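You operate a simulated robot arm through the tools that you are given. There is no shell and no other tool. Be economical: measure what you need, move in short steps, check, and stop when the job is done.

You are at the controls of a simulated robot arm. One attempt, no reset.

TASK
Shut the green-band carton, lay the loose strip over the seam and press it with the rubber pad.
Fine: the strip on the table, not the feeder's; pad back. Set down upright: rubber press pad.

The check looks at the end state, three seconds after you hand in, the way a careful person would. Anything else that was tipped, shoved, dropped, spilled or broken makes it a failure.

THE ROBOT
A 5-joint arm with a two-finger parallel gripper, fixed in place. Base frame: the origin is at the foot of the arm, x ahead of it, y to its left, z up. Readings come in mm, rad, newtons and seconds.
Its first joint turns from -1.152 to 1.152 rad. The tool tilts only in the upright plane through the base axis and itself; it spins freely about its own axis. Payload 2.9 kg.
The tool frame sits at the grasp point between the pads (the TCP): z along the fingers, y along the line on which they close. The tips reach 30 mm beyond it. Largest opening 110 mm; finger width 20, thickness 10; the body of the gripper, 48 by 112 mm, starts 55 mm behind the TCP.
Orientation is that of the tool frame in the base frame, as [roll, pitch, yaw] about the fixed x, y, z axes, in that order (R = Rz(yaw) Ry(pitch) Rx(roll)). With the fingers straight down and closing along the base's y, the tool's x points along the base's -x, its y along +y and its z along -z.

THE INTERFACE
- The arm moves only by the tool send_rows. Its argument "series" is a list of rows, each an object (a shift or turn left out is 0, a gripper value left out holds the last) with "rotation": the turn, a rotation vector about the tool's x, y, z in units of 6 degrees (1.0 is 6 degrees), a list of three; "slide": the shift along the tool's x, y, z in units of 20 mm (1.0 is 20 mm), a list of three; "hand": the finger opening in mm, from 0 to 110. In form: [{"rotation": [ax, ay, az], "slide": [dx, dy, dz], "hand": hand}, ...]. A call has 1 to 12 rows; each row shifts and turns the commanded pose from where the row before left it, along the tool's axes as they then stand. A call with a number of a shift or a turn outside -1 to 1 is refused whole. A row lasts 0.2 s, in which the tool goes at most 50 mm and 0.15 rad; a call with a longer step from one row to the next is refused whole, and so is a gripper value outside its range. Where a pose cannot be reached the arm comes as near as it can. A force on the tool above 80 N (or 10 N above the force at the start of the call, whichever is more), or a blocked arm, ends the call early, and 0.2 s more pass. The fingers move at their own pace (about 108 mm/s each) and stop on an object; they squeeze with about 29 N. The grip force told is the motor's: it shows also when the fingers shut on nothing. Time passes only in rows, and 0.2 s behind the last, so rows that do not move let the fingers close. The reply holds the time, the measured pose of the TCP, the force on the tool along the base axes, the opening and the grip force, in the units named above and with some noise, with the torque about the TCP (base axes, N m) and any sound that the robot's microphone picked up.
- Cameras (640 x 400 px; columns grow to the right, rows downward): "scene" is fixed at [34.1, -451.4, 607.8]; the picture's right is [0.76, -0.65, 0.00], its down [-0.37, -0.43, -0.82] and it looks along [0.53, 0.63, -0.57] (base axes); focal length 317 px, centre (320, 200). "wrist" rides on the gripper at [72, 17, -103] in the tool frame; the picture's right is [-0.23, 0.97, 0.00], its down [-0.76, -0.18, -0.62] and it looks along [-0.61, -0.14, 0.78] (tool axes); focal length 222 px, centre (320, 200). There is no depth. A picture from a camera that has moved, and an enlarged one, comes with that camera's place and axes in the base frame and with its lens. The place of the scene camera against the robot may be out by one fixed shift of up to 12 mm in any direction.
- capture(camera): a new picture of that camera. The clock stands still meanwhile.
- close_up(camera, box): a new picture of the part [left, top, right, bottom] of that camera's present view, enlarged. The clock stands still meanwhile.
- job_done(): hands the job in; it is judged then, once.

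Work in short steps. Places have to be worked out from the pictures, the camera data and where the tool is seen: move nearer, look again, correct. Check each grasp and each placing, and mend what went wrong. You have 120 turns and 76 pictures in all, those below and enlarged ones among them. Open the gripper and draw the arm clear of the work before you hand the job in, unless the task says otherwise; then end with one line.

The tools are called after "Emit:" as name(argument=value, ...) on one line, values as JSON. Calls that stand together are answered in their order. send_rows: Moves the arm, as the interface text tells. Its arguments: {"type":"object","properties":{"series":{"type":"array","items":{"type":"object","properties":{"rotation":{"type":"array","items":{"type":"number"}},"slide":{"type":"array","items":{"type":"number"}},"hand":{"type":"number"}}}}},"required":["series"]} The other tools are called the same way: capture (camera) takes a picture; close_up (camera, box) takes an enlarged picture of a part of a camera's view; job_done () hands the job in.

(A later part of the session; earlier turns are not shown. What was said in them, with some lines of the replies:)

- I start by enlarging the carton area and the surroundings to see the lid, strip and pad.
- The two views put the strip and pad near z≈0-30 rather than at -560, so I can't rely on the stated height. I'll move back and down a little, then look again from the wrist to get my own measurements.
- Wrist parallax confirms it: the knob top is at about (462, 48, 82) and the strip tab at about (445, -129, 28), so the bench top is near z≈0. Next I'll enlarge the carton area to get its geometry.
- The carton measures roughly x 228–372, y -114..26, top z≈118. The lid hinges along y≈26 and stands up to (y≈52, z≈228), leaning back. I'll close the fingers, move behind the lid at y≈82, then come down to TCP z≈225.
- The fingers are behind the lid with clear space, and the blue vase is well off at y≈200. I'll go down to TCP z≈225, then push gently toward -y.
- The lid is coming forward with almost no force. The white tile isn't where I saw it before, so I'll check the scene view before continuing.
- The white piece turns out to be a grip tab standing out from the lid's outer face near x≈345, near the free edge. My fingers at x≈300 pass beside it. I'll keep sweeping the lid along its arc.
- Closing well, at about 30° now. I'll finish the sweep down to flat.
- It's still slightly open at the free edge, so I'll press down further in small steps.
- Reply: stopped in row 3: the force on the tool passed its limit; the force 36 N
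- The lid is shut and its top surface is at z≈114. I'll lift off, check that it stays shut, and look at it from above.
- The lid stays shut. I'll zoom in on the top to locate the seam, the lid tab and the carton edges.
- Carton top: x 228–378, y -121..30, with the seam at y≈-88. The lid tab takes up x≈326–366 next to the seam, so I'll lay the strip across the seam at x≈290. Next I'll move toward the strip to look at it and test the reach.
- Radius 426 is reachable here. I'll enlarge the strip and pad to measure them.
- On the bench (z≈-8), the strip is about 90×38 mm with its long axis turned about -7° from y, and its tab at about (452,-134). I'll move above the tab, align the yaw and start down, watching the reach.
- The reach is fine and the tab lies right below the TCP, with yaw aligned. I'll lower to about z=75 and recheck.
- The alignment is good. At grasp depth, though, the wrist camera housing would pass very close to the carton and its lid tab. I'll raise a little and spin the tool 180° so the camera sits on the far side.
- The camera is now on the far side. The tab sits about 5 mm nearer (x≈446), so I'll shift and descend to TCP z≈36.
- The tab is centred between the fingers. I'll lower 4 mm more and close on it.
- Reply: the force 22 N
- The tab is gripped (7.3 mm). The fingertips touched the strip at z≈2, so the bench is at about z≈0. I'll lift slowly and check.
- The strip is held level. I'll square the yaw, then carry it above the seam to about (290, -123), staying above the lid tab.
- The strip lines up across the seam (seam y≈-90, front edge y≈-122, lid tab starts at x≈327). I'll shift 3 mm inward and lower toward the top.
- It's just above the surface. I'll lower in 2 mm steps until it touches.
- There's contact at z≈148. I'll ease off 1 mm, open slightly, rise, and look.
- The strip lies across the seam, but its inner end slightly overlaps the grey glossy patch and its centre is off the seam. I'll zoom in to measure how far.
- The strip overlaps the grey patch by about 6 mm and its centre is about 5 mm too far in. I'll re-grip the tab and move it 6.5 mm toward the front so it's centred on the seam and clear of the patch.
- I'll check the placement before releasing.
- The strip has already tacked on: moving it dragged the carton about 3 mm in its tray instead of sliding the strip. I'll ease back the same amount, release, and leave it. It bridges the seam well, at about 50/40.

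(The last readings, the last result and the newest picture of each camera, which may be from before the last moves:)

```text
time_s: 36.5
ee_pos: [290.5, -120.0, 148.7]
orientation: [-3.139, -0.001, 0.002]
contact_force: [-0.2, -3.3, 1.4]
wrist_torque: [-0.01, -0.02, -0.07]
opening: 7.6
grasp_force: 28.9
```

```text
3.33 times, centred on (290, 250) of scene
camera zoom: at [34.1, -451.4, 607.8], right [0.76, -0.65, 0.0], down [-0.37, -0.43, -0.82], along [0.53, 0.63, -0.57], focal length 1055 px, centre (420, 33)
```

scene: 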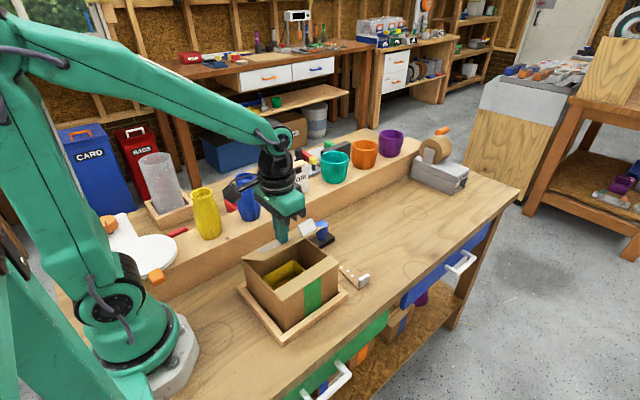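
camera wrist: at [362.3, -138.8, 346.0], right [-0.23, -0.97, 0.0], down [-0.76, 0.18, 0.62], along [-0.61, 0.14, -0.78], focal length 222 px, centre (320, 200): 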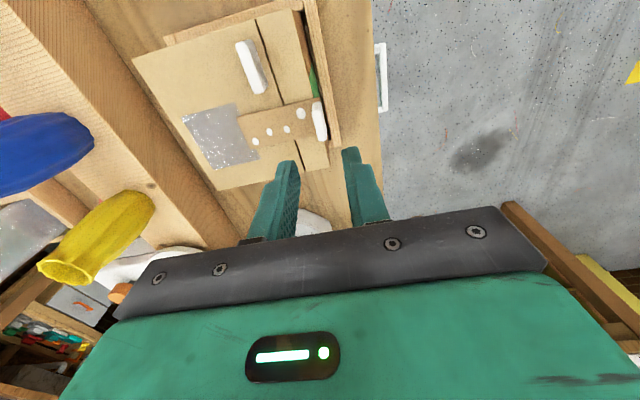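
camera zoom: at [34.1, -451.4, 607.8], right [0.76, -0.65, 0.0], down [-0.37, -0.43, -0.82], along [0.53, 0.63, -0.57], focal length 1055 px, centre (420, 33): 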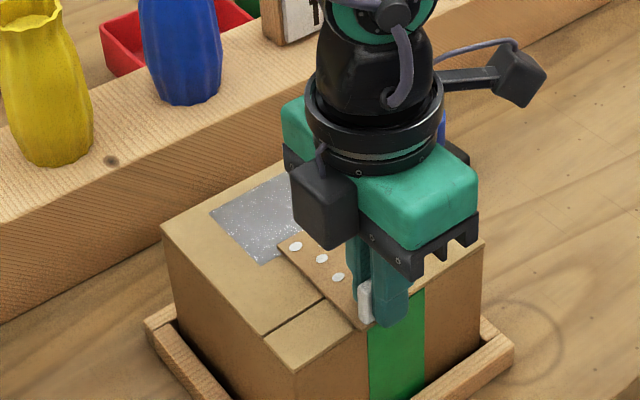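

The carton is back where it was. I'll release, rise, and head for the press pad.

Emit:
send_rows(series=[{"hand": 14}, {"hand": 34}, {}, {"slide": [0, 0, -0.6]}, {"slide": [0, 0, -1]}, {"slide": [0, 0, -1]}, {"slide": [0, 0, -1]}, {"slide": [0, 0, -1], "hand": 70}])

Emit:
send_rows(series=[{"slide": [1, -1, 0]}, {"slide": [1, -1, 0]}, {"slide": [1, -1, 0]}, {"slide": [1, -1, 0]}, {"slide": [1, -1, 0]}, {"slide": [1, -1, 0]}, {"slide": [1, -1, 0]}, {"slide": [1, -1, 0]}])

Emit:
capture(camera="wrist")

Emit:
close_up(camera="scene", box=[230, 190, 350, 310])

```text
time_s: 38.3
ee_pos: [289.7, -121.3, 242.4]
orientation: [3.141, 0.0, 0.002]
contact_force: [0.2, 0.7, 0.4]
wrist_torque: [-0.01, -0.01, -0.01]
opening: 70.2
grasp_force: 0.0
```

```text
time_s: 40.1
ee_pos: [443.3, -53.9, 243.3]
orientation: [3.142, 0.0, 0.01]
contact_force: [0.0, 0.0, 0.3]
wrist_torque: [-0.02, 0.0, 0.03]
opening: 69.9
grasp_force: 0.0
out of reach, approached as far as the arm can: row 4, 5, 6, 7, 8
```

```text
33 pictures are left
camera wrist: at [516.4, -71.4, 345.9], right [-0.22, -0.98, 0.0], down [-0.76, 0.17, 0.62], along [-0.61, 0.14, -0.78], focal length 222 px, centre (320, 200)
```

wrist: 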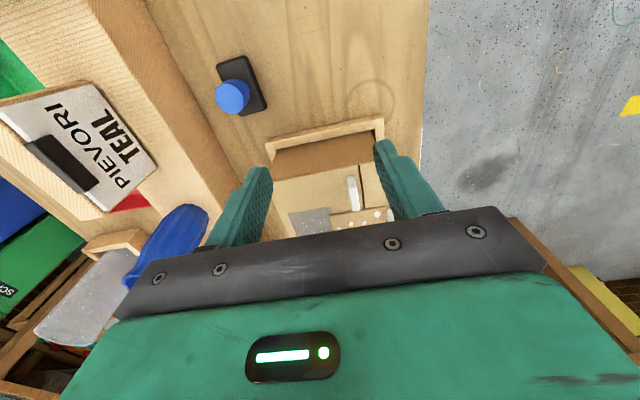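

```text
3.33 times, centred on (290, 250) of scene
camera zoom: at [34.1, -451.4, 607.8], right [0.76, -0.65, 0.0], down [-0.37, -0.43, -0.82], along [0.53, 0.63, -0.57], focal length 1055 px, centre (420, 33)
```

zoom: 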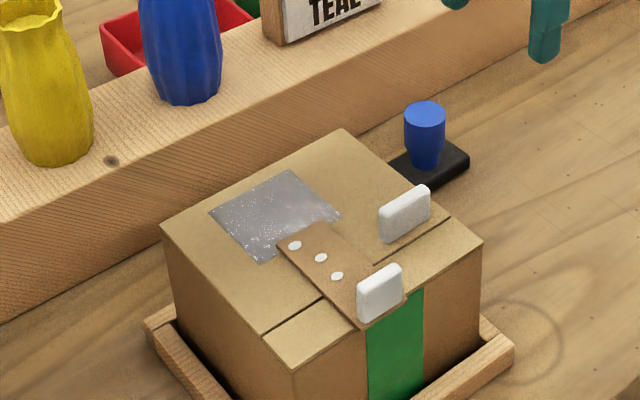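

Some rows were reported out of reach, so I'll check where the commanded pose has settled.

Emit:
send_rows(series=[{"slide": [0, -0.2, 0.4]}, {}])

```text
time_s: 40.7
ee_pos: [442.4, -55.8, 234.9]
orientation: [3.141, 0.0, 0.007]
contact_force: [-0.4, -0.1, -0.9]
wrist_torque: [0.01, -0.02, -0.01]
opening: 69.8
grasp_force: 0.1
out of reach, approached as far as the arm can: row 1
```

The y-motion is blocked by the wrist spin limit at this yaw, not by distance. I'll spin back to yaw≈π, which also suits the pickup: I'll grip the knob at yaw π and then press at yaw π/2, so the pad's 69 mm side runs along the strip.

Emit:
send_rows(series=[{"rotation": [0, 0, -1]}, {"rotation": [0, 0, -1]}, {"rotation": [0, 0, -1]}, {"rotation": [0, 0, -1]}, {"rotation": [0, 0, -1]}, {"rotation": [0, 0, -1]}, {"rotation": [0, 0, -1]}, {"rotation": [0, 0, -1]}, {"rotation": [0, 0, -1]}, {"rotation": [0, 0, -1]}])

Emit:
send_rows(series=[{"rotation": [0, 0, -1]}, {"rotation": [0, 0, -1]}, {"rotation": [0, 0, -1]}, {"rotation": [0, 0, -1]}, {"rotation": [0, 0, -1]}, {"rotation": [0, 0, -1]}, {"rotation": [0, 0, -1]}, {"rotation": [0, 0, -1]}, {"rotation": [0, 0, -1]}, {"rotation": [0, 0, -1]}])

Emit:
send_rows(series=[{"rotation": [0, 0, -1]}, {"rotation": [0, 0, -1]}, {"rotation": [0, 0, -1]}, {"rotation": [0, 0, -1]}, {"rotation": [0, 0, -1]}, {"rotation": [0, 0, -1]}, {"rotation": [0, 0, -1]}, {"rotation": [0, 0, -1]}, {"rotation": [0, 0, -1]}, {"rotation": [0, 0, -0.9]}])

```text
time_s: 42.9
ee_pos: [439.2, -53.6, 232.6]
orientation: [3.141, 0.002, 1.05]
contact_force: [-0.4, 0.4, -0.8]
wrist_torque: [-0.02, 0.0, -0.03]
opening: 70.1
grasp_force: 0.0
```

```text
time_s: 45.1
ee_pos: [440.5, -54.5, 233.1]
orientation: [3.14, -0.001, 2.097]
contact_force: [0.4, 0.4, 0.1]
wrist_torque: [-0.02, -0.05, 0.01]
opening: 69.8
grasp_force: 0.1
```

```text
time_s: 47.3
ee_pos: [440.0, -53.8, 234.3]
orientation: [-3.141, 0.0, 3.135]
contact_force: [-0.4, -1.0, -0.4]
wrist_torque: [0.0, -0.01, -0.01]
opening: 69.8
grasp_force: 0.1
```

Next I'll move above the pad, y to about 48 and x to about 465, and look.

Emit:
send_rows(series=[{"slide": [0, 1, 0.5]}, {"slide": [0, 1, 0.5]}, {"slide": [0, 1, 0.5]}, {"slide": [-0.5, 1, 0.5]}, {"slide": [-0.5, 1, 0.5]}, {"slide": [-0.4, 0, 0]}])

Emit:
capture(camera="wrist")

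Emit:
close_up(camera="wrist", box=[250, 50, 410, 150])

```text
time_s: 48.7
ee_pos: [466.6, 46.9, 181.7]
orientation: [3.141, 0.001, 3.134]
contact_force: [0.4, 0.0, 0.3]
wrist_torque: [0.0, 0.01, -0.02]
opening: 69.8
grasp_force: 0.0
```

```text
31 pictures are left
camera wrist: at [394.8, 63.2, 284.6], right [0.24, 0.97, 0.0], down [0.76, -0.18, 0.62], along [0.61, -0.15, -0.78], focal length 222 px, centre (320, 200)
```

wrist: 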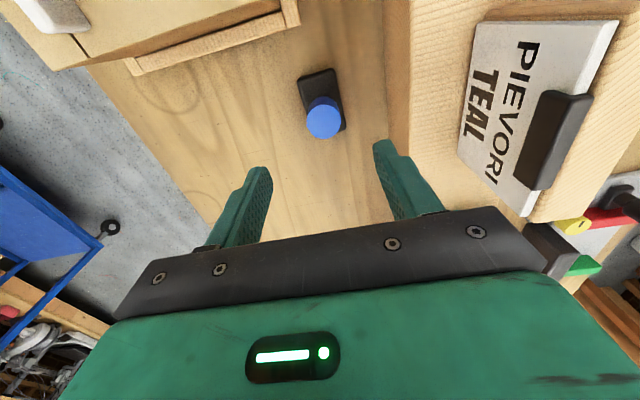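

```text
4.00 times, centred on (330, 100) of wrist
camera zoom: at [394.8, 63.2, 284.6], right [0.24, 0.97, 0.0], down [0.76, -0.18, 0.62], along [0.61, -0.15, -0.78], focal length 888 px, centre (280, 600)
```

zoom: 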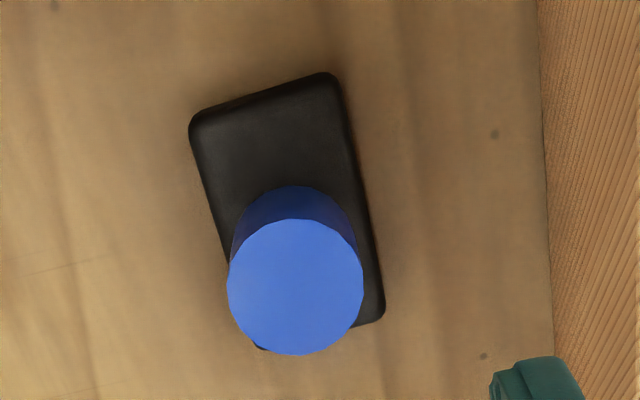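

The pad base is at x 437–505, y 27–68, with the knob at about (470, 49) and its top near z≈65. I'll shift slightly and descend to TCP z≈60.

Emit:
send_rows(series=[{"slide": [-0.15, 0.08, 0.9]}, {"slide": [0, 0, 0.9]}, {"slide": [0, 0, 0.9]}, {"slide": [0, 0, 0.9]}, {"slide": [0, 0, 0.9]}, {"slide": [0, 0, 0.9]}, {"slide": [0, 0, 0.6]}])

Emit:
capture(camera="wrist")

Emit:
close_up(camera="scene", box=[270, 160, 390, 280])

```text
time_s: 50.3
ee_pos: [471.3, 48.0, 61.2]
orientation: [3.141, 0.0, 3.134]
contact_force: [-0.2, 0.5, 0.2]
wrist_torque: [0.01, -0.01, 0.01]
opening: 70.1
grasp_force: 0.2
```

```text
29 pictures are left
camera wrist: at [398.1, 64.2, 164.8], right [0.24, 0.97, 0.0], down [0.76, -0.18, 0.62], along [0.61, -0.15, -0.78], focal length 222 px, centre (320, 200)
```

wrist: 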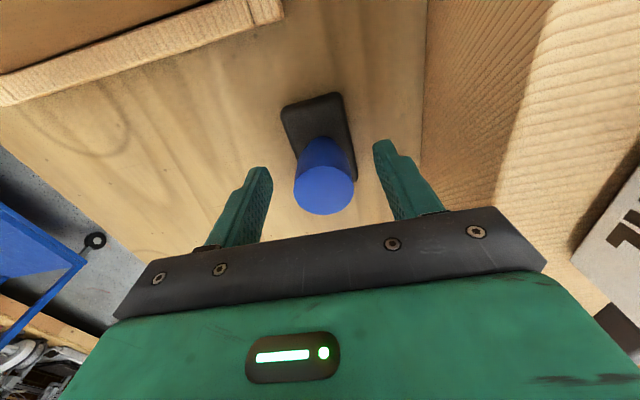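

```text
3.33 times, centred on (330, 220) of scene
camera zoom: at [34.1, -451.4, 607.8], right [0.76, -0.65, 0.0], down [-0.37, -0.43, -0.82], along [0.53, 0.63, -0.57], focal length 1055 px, centre (287, 133)
```

zoom: 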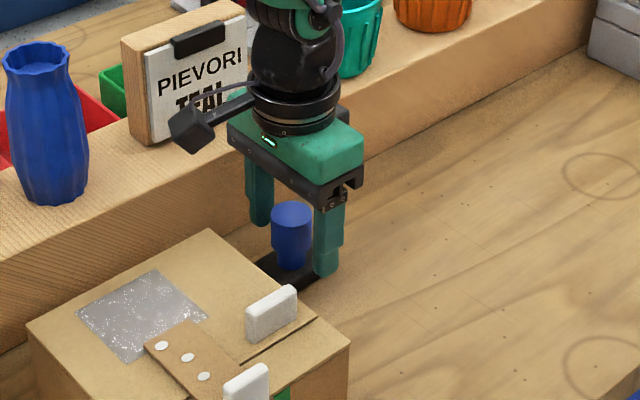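

The knob top is at TCP height and well centred. I'll lower 11 mm, nudge 2 mm in y, and close.

Emit:
send_rows(series=[{"slide": [0, 0.1, 0.3]}, {"slide": [0, 0, 0.25]}, {"hand": 45}, {"hand": 20}, {"hand": 10}, {}])

Emit:
close_up(camera="scene", box=[270, 160, 390, 280])

```text
time_s: 51.7
ee_pos: [470.7, 49.5, 51.2]
orientation: [3.141, 0.0, 3.133]
contact_force: [-0.4, 0.7, 0.5]
wrist_torque: [0.05, 0.0, 0.0]
opening: 31.7
grasp_force: 28.7
```

```text
3.33 times, centred on (330, 220) of scene
camera zoom: at [34.1, -451.4, 607.8], right [0.76, -0.65, 0.0], down [-0.37, -0.43, -0.82], along [0.53, 0.63, -0.57], focal length 1055 px, centre (287, 133)
```

zoom: 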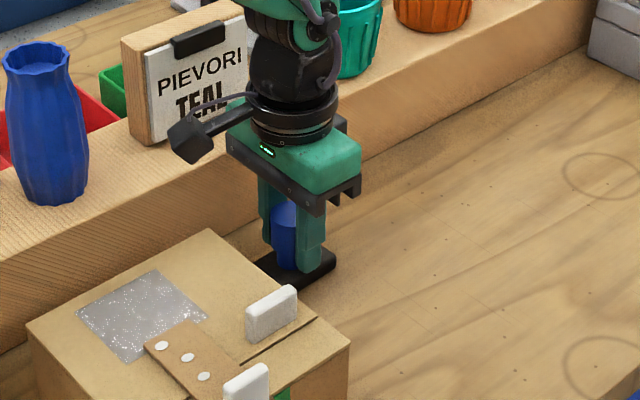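

The knob is gripped at (470.7, 49.5, 51.2), and I'll put the pad back at that pose. Lifting straight up.

Emit:
send_rows(series=[{"slide": [0, 0, -0.5]}, {"slide": [0, 0, -1]}, {"slide": [0, 0, -1]}, {"slide": [0, 0, -1]}, {"slide": [0, 0, -1]}, {"slide": [0, 0, -1]}, {"slide": [0, 0, -1]}, {"slide": [0.5, 0, -1]}, {"slide": [0.5, 0, -1]}])

Emit:
capture(camera="scene")

```text
time_s: 53.7
ee_pos: [450.3, 50.7, 219.8]
orientation: [3.141, 0.001, 3.133]
contact_force: [0.0, -1.4, -1.0]
wrist_torque: [-0.02, 0.0, 0.02]
opening: 32.1
grasp_force: 29.6
```

```text
26 pictures are left
```

scene: 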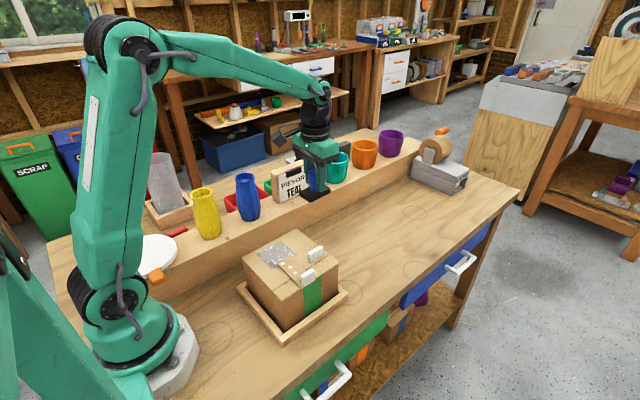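

The pad lifted cleanly. I'll spin 90° so its long side runs along y, then carry it over the strip to (288, -78).

Emit:
send_rows(series=[{"rotation": [0, 0, 1]}, {"rotation": [0, 0, 1]}, {"rotation": [0, 0, 1]}, {"rotation": [0, 0, 1]}, {"rotation": [0, 0, 1]}, {"rotation": [0, 0, 1]}, {"rotation": [0, 0, 1]}, {"rotation": [0, 0, 1]}, {"rotation": [0, 0, 1]}, {"rotation": [0, 0, 1]}, {"rotation": [0, 0, 1]}, {"rotation": [0, 0, 1]}])

Emit:
send_rows(series=[{"rotation": [0, 0, 1]}, {"rotation": [0, 0, 1]}, {"rotation": [0, 0, 0.9]}, {"slide": [-0.71, -0.9, 0]}, {"slide": [-0.71, -0.9, 0]}, {"slide": [-0.71, -0.9, 0]}, {"slide": [-0.71, -0.9, 0]}, {"slide": [-0.71, -0.9, 0]}, {"slide": [-0.71, -0.9, 0]}, {"slide": [-0.71, -0.9, 0]}, {"slide": [-0.71, -0.9, 0]}, {"slide": [-0.71, -0.9, 0]}])

Emit:
capture(camera="wrist")

Emit:
close_up(camera="scene", box=[220, 160, 360, 300])

```text
time_s: 56.3
ee_pos: [452.5, 49.9, 222.0]
orientation: [3.14, 0.001, 1.876]
contact_force: [-0.7, 0.9, -0.9]
wrist_torque: [-0.03, 0.02, 0.01]
opening: 32.0
grasp_force: 29.0
```

```text
time_s: 58.9
ee_pos: [290.2, -78.2, 223.5]
orientation: [-3.14, 0.0, 1.572]
contact_force: [0.2, 0.4, -1.1]
wrist_torque: [-0.03, 0.02, -0.03]
opening: 31.6
grasp_force: 29.0
```

```text
25 pictures are left
camera wrist: at [306.9, -6.0, 325.9], right [0.97, -0.23, 0.0], down [-0.18, -0.76, 0.62], along [-0.14, -0.61, -0.78], focal length 222 px, centre (320, 200)
```

wrist: 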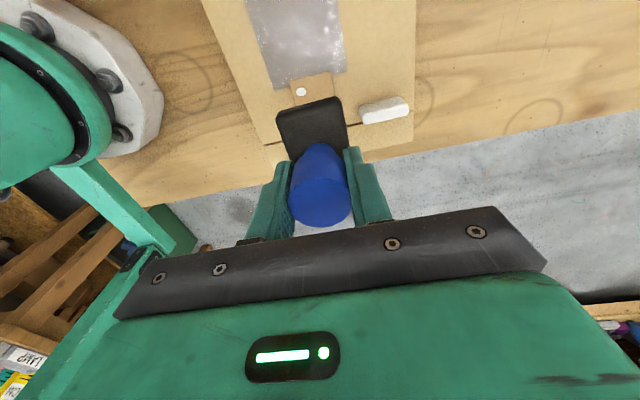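

```text
2.86 times, centred on (290, 230) of scene
camera zoom: at [34.2, -451.4, 607.8], right [0.76, -0.65, 0.0], down [-0.37, -0.43, -0.82], along [0.53, 0.63, -0.57], focal length 904 px, centre (406, 114)
```

zoom: 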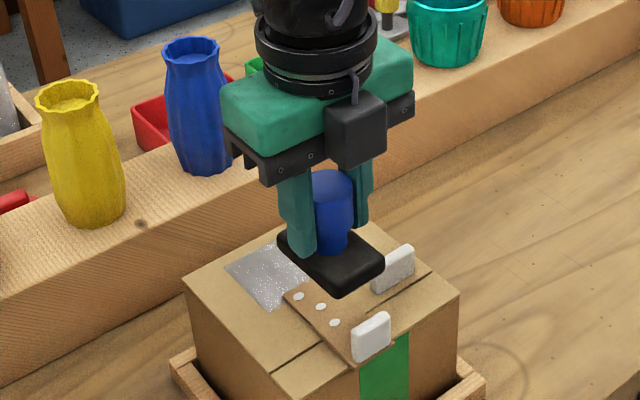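

The pad lines up with the strip (strip x 272–310, inner end y≈-41), clear of both white tabs. I'll lower to just above contact.

Emit:
send_rows(series=[{"slide": [0, 0, 0.9]}, {"slide": [0, 0, 0.9]}, {"slide": [0, 0, 0.6]}, {"slide": [0, 0, 0.15]}, {}])

Emit:
close_up(camera="scene", box=[220, 180, 360, 320])

```text
time_s: 60.1
ee_pos: [289.6, -77.4, 170.2]
orientation: [-3.141, -0.001, 1.572]
contact_force: [-0.6, -0.1, -1.9]
wrist_torque: [-0.02, 0.03, 0.02]
opening: 32.0
grasp_force: 29.2
```

```text
2.86 times, centred on (290, 250) of scene
camera zoom: at [34.1, -451.4, 607.8], right [0.76, -0.65, 0.0], down [-0.37, -0.43, -0.82], along [0.53, 0.63, -0.57], focal length 904 px, centre (406, 57)
```

zoom: 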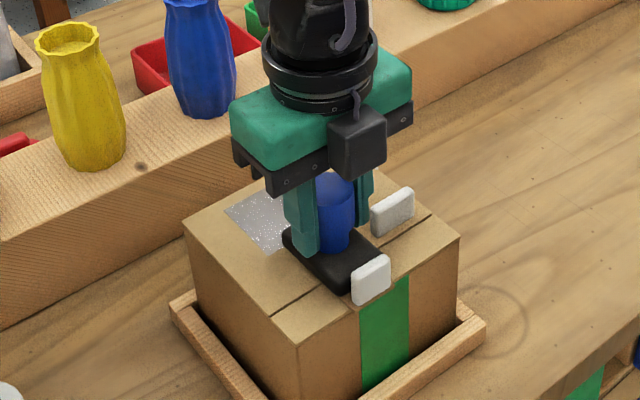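

Now I'll press down in small increments.

Emit:
send_rows(series=[{"slide": [0, 0, 0.1]}, {"slide": [0, 0, 0.1]}, {"slide": [0, 0, 0.1]}, {}])

```text
time_s: 61.1
ee_pos: [290.6, -79.2, 165.2]
orientation: [3.136, 0.002, 1.57]
contact_force: [-5.8, 2.5, 46.9]
wrist_torque: [0.06, 0.53, 0.02]
opening: 31.9
grasp_force: 28.9
```

I'm pressing at about 47 N. I'll hold for about a second, then lift off.

Emit:
send_rows(series=[{}, {}, {}, {}, {}])

Emit:
send_rows(series=[{"slide": [0, 0, -0.2]}, {"slide": [0, 0, -0.5]}, {"slide": [0, 0, -1]}, {"slide": [0, 0, -1]}, {"slide": [0, 0, -0.4]}])

Emit:
capture(camera="wrist")

Emit:
close_up(camera="scene", box=[220, 180, 360, 320])

```text
time_s: 62.3
ee_pos: [291.4, -79.1, 165.4]
orientation: [3.137, 0.002, 1.573]
contact_force: [1.4, -1.1, 38.1]
wrist_torque: [-0.05, 0.18, 0.0]
opening: 32.3
grasp_force: 28.9
```

```text
time_s: 63.5
ee_pos: [289.6, -77.3, 226.3]
orientation: [-3.14, -0.001, 1.571]
contact_force: [-0.2, -0.2, -0.6]
wrist_torque: [-0.01, -0.02, 0.02]
opening: 32.1
grasp_force: 28.8
```

```text
22 pictures are left
camera wrist: at [306.8, -6.6, 329.3], right [0.97, -0.23, 0.0], down [-0.18, -0.76, 0.62], along [-0.14, -0.61, -0.78], focal length 222 px, centre (320, 200)
```

wrist: 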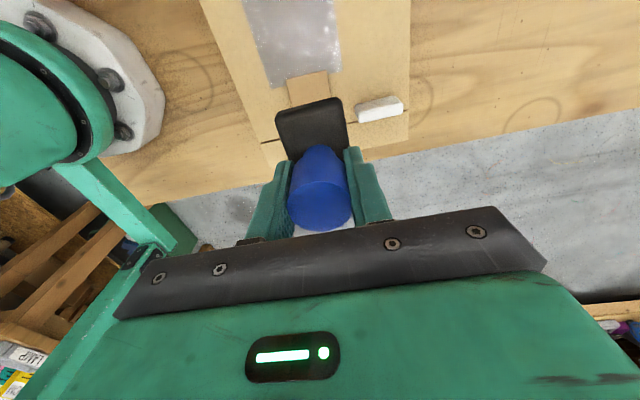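

```text
2.86 times, centred on (290, 250) of scene
camera zoom: at [34.1, -451.4, 607.8], right [0.76, -0.65, 0.0], down [-0.37, -0.43, -0.82], along [0.53, 0.63, -0.57], focal length 904 px, centre (406, 57)
```

zoom: 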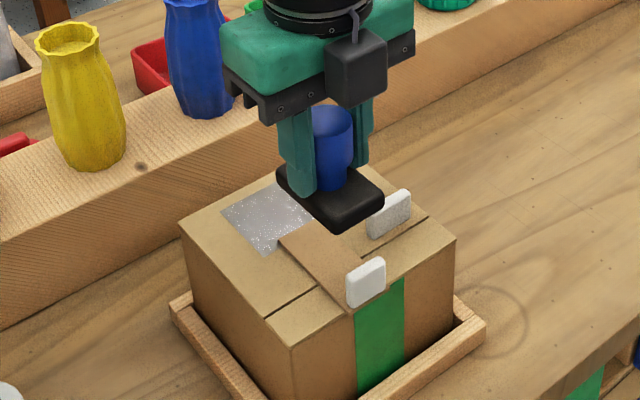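

The dots have vanished, so the strip has bonded. Now I'll return the pad by reversing the path.

Emit:
send_rows(series=[{"slide": [0.71, 0.9, 0]}, {"slide": [0.71, 0.9, 0]}, {"slide": [0.71, 0.9, 0]}, {"slide": [0.71, 0.9, 0]}, {"slide": [0.71, 0.9, 0]}, {"slide": [0.71, 0.9, 0]}, {"slide": [0.71, 0.9, 0]}, {"slide": [0.71, 0.9, 0]}, {"slide": [0.71, 0.9, 0]}])

Emit:
send_rows(series=[{"rotation": [0, 0, -1]}, {"rotation": [0, 0, -1]}, {"rotation": [0, 0, -1]}, {"rotation": [0, 0, -1]}, {"rotation": [0, 0, -1]}, {"rotation": [0, 0, -1]}, {"rotation": [0, 0, -1]}, {"rotation": [0, 0, -1]}, {"rotation": [0, 0, -1]}, {"rotation": [0, 0, -1]}, {"rotation": [0, 0, -1]}, {"rotation": [0, 0, -1]}])

Emit:
send_rows(series=[{"rotation": [0, 0, -1]}, {"rotation": [0, 0, -1]}, {"rotation": [0, 0, -0.9]}, {"slide": [-0.3, 0, 0.9]}, {"slide": [-0.3, 0, 0.9]}, {"slide": [-0.4, 0, 0.9]}, {"slide": [0, 0, 0.9]}, {}])

```text
time_s: 65.5
ee_pos: [452.3, 51.3, 228.9]
orientation: [3.141, 0.002, 1.573]
contact_force: [0.5, 0.4, -0.9]
wrist_torque: [-0.03, -0.02, 0.02]
opening: 31.6
grasp_force: 28.9
```

```text
time_s: 68.1
ee_pos: [451.1, 48.4, 226.1]
orientation: [-3.141, -0.002, 2.83]
contact_force: [0.4, 0.1, -0.1]
wrist_torque: [0.01, 0.02, -0.01]
opening: 31.7
grasp_force: 29.4
```

```text
time_s: 69.9
ee_pos: [472.9, 49.1, 156.6]
orientation: [-3.14, 0.001, 3.133]
contact_force: [1.9, -0.6, -0.7]
wrist_torque: [0.05, -0.03, 0.03]
opening: 31.8
grasp_force: 29.3
```

I'm above the pad's home (470.7, 49.5). Lowering to just above the bench.

Emit:
send_rows(series=[{"slide": [0.08, 0, 0.9]}, {"slide": [0, 0, 0.9]}, {"slide": [0, 0, 0.9]}, {"slide": [0, 0, 0.9]}, {"slide": [0, 0, 0.9]}, {"slide": [0, 0, 0.5]}, {}])

Emit:
close_up(camera="scene", box=[270, 160, 390, 280])

```text
time_s: 71.5
ee_pos: [470.3, 48.6, 54.0]
orientation: [-3.142, 0.0, 3.134]
contact_force: [-0.8, -0.2, -1.2]
wrist_torque: [-0.02, -0.02, 0.0]
opening: 32.1
grasp_force: 28.6
```

```text
3.33 times, centred on (330, 220) of scene
camera zoom: at [34.1, -451.4, 607.8], right [0.76, -0.65, 0.0], down [-0.37, -0.43, -0.82], along [0.53, 0.63, -0.57], focal length 1055 px, centre (287, 133)
```

zoom: 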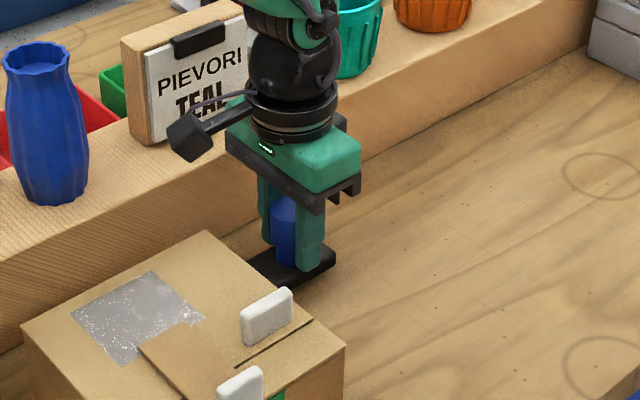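

It's a few mm above its home. I'll lower to contact.

Emit:
send_rows(series=[{"slide": [0, 0, 0.08]}, {"slide": [0, 0, 0.06]}, {}])

```text
time_s: 72.3
ee_pos: [469.9, 49.2, 50.6]
orientation: [3.141, 0.0, 3.133]
contact_force: [0.1, -0.8, -0.7]
wrist_torque: [0.03, 0.02, 0.02]
opening: 31.9
grasp_force: 29.1
```

Emit:
send_rows(series=[{"slide": [0, 0, 0.05]}, {"slide": [0, 0, 0.05]}, {}])

```text
time_s: 73.1
ee_pos: [470.4, 49.9, 49.8]
orientation: [3.14, 0.0, 3.132]
contact_force: [-0.4, -0.2, -0.8]
wrist_torque: [-0.04, -0.02, 0.03]
opening: 31.9
grasp_force: 29.0
```

Still no contact, so the pad slid up slightly in the grip during the press. I'll continue in 1 mm steps.

Emit:
send_rows(series=[{"slide": [0, 0, 0.05]}, {"slide": [0, 0, 0.05]}, {}])

```text
time_s: 73.9
ee_pos: [470.3, 48.4, 48.2]
orientation: [3.14, 0.0, 3.132]
contact_force: [-1.2, 0.0, 3.4]
wrist_torque: [-0.06, -0.08, -0.02]
opening: 32.0
grasp_force: 28.9
```

The pad is touching the bench now. I'll open gently, rise straight up and check.

Emit:
send_rows(series=[{"hand": 45}, {"hand": 70}, {}, {"slide": [0, 0, -0.8]}, {"slide": [0, 0, -1]}, {"slide": [0, 0, -1]}, {"slide": [0, 0, -1]}, {"slide": [0, 0, -1]}, {"slide": [0, 0, -1]}, {"slide": [0.5, 0, -1]}, {"slide": [1, 0, -1]}])

Emit:
capture(camera="scene")

Emit:
close_up(camera="scene", box=[220, 170, 400, 350])

Emit:
capture(camera="wrist")

```text
time_s: 76.3
ee_pos: [440.9, 48.5, 204.4]
orientation: [3.141, 0.002, 3.133]
contact_force: [-0.5, -0.4, -0.3]
wrist_torque: [0.0, 0.0, 0.02]
opening: 70.1
grasp_force: 0.1
```

```text
19 pictures are left
```

scene: 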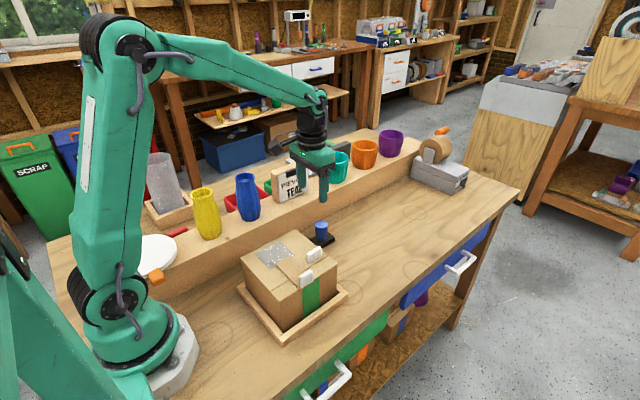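

```text
2.22 times, centred on (310, 260) of scene
camera zoom: at [34.2, -451.4, 607.8], right [0.76, -0.65, 0.0], down [-0.37, -0.43, -0.82], along [0.53, 0.63, -0.57], focal length 704 px, centre (342, 67)
```

zoom: 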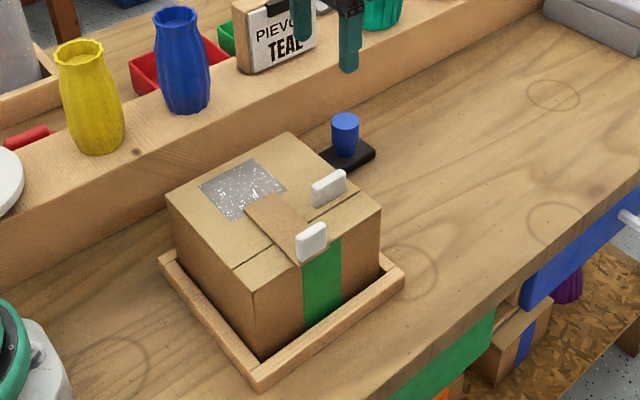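

```text
17 pictures are left
camera wrist: at [367.8, 65.5, 307.8], right [0.24, 0.97, 0.0], down [0.76, -0.18, 0.62], along [0.61, -0.15, -0.78], focal length 222 px, centre (320, 200)
```

wrist: 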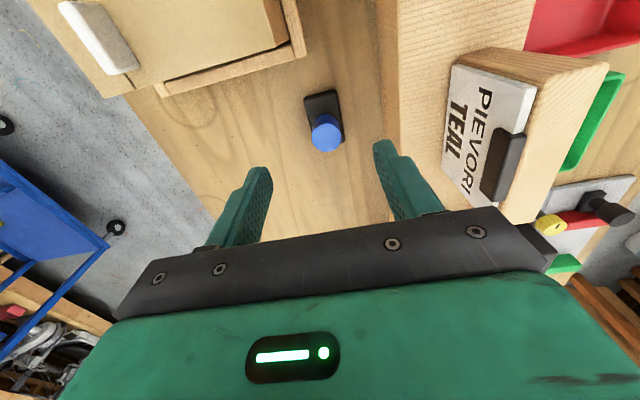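

The pad stands upright in its original spot, the carton is shut, and the strip is pressed across the seam. I'll draw the arm up and clear, then hand in.

Emit:
send_rows(series=[{"slide": [0.8, 0, -1]}, {"slide": [0.8, 0, -1]}, {"slide": [0.5, 0, -1]}, {"slide": [0, 0, -1]}, {"slide": [0, 0, -1]}, {"slide": [0, 0, -1]}, {}])

Emit:
close_up(camera="scene", box=[220, 170, 400, 350])

```text
time_s: 77.9
ee_pos: [397.8, 47.8, 324.7]
orientation: [-3.14, 0.0, 3.133]
contact_force: [0.6, 0.3, -0.1]
wrist_torque: [-0.01, 0.02, -0.03]
opening: 70.1
grasp_force: 0.0
```

```text
2.22 times, centred on (310, 260) of scene
camera zoom: at [34.1, -451.4, 607.8], right [0.76, -0.65, 0.0], down [-0.37, -0.43, -0.82], along [0.53, 0.63, -0.57], focal length 704 px, centre (342, 67)
```

zoom: 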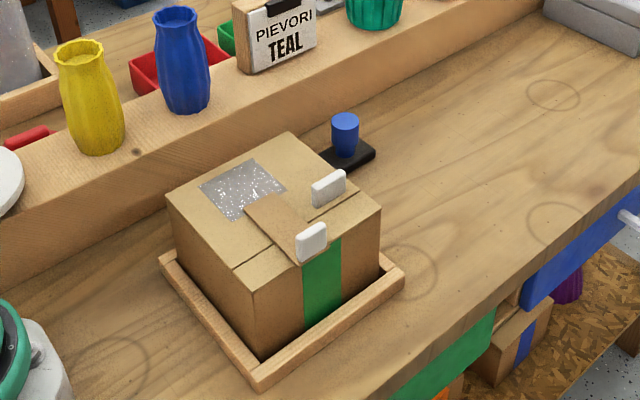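

Everything is in place, so I'm handing in.

Emit:
job_done()

```text
The job is handed in.
```

The green-band carton is shut, the loose strip from the table is pressed across its seam (its inner end overlaps the grey patch by about 6 mm, and the carton sits about 3 mm off in its tray), and the rubber pad is back upright in its original spot.
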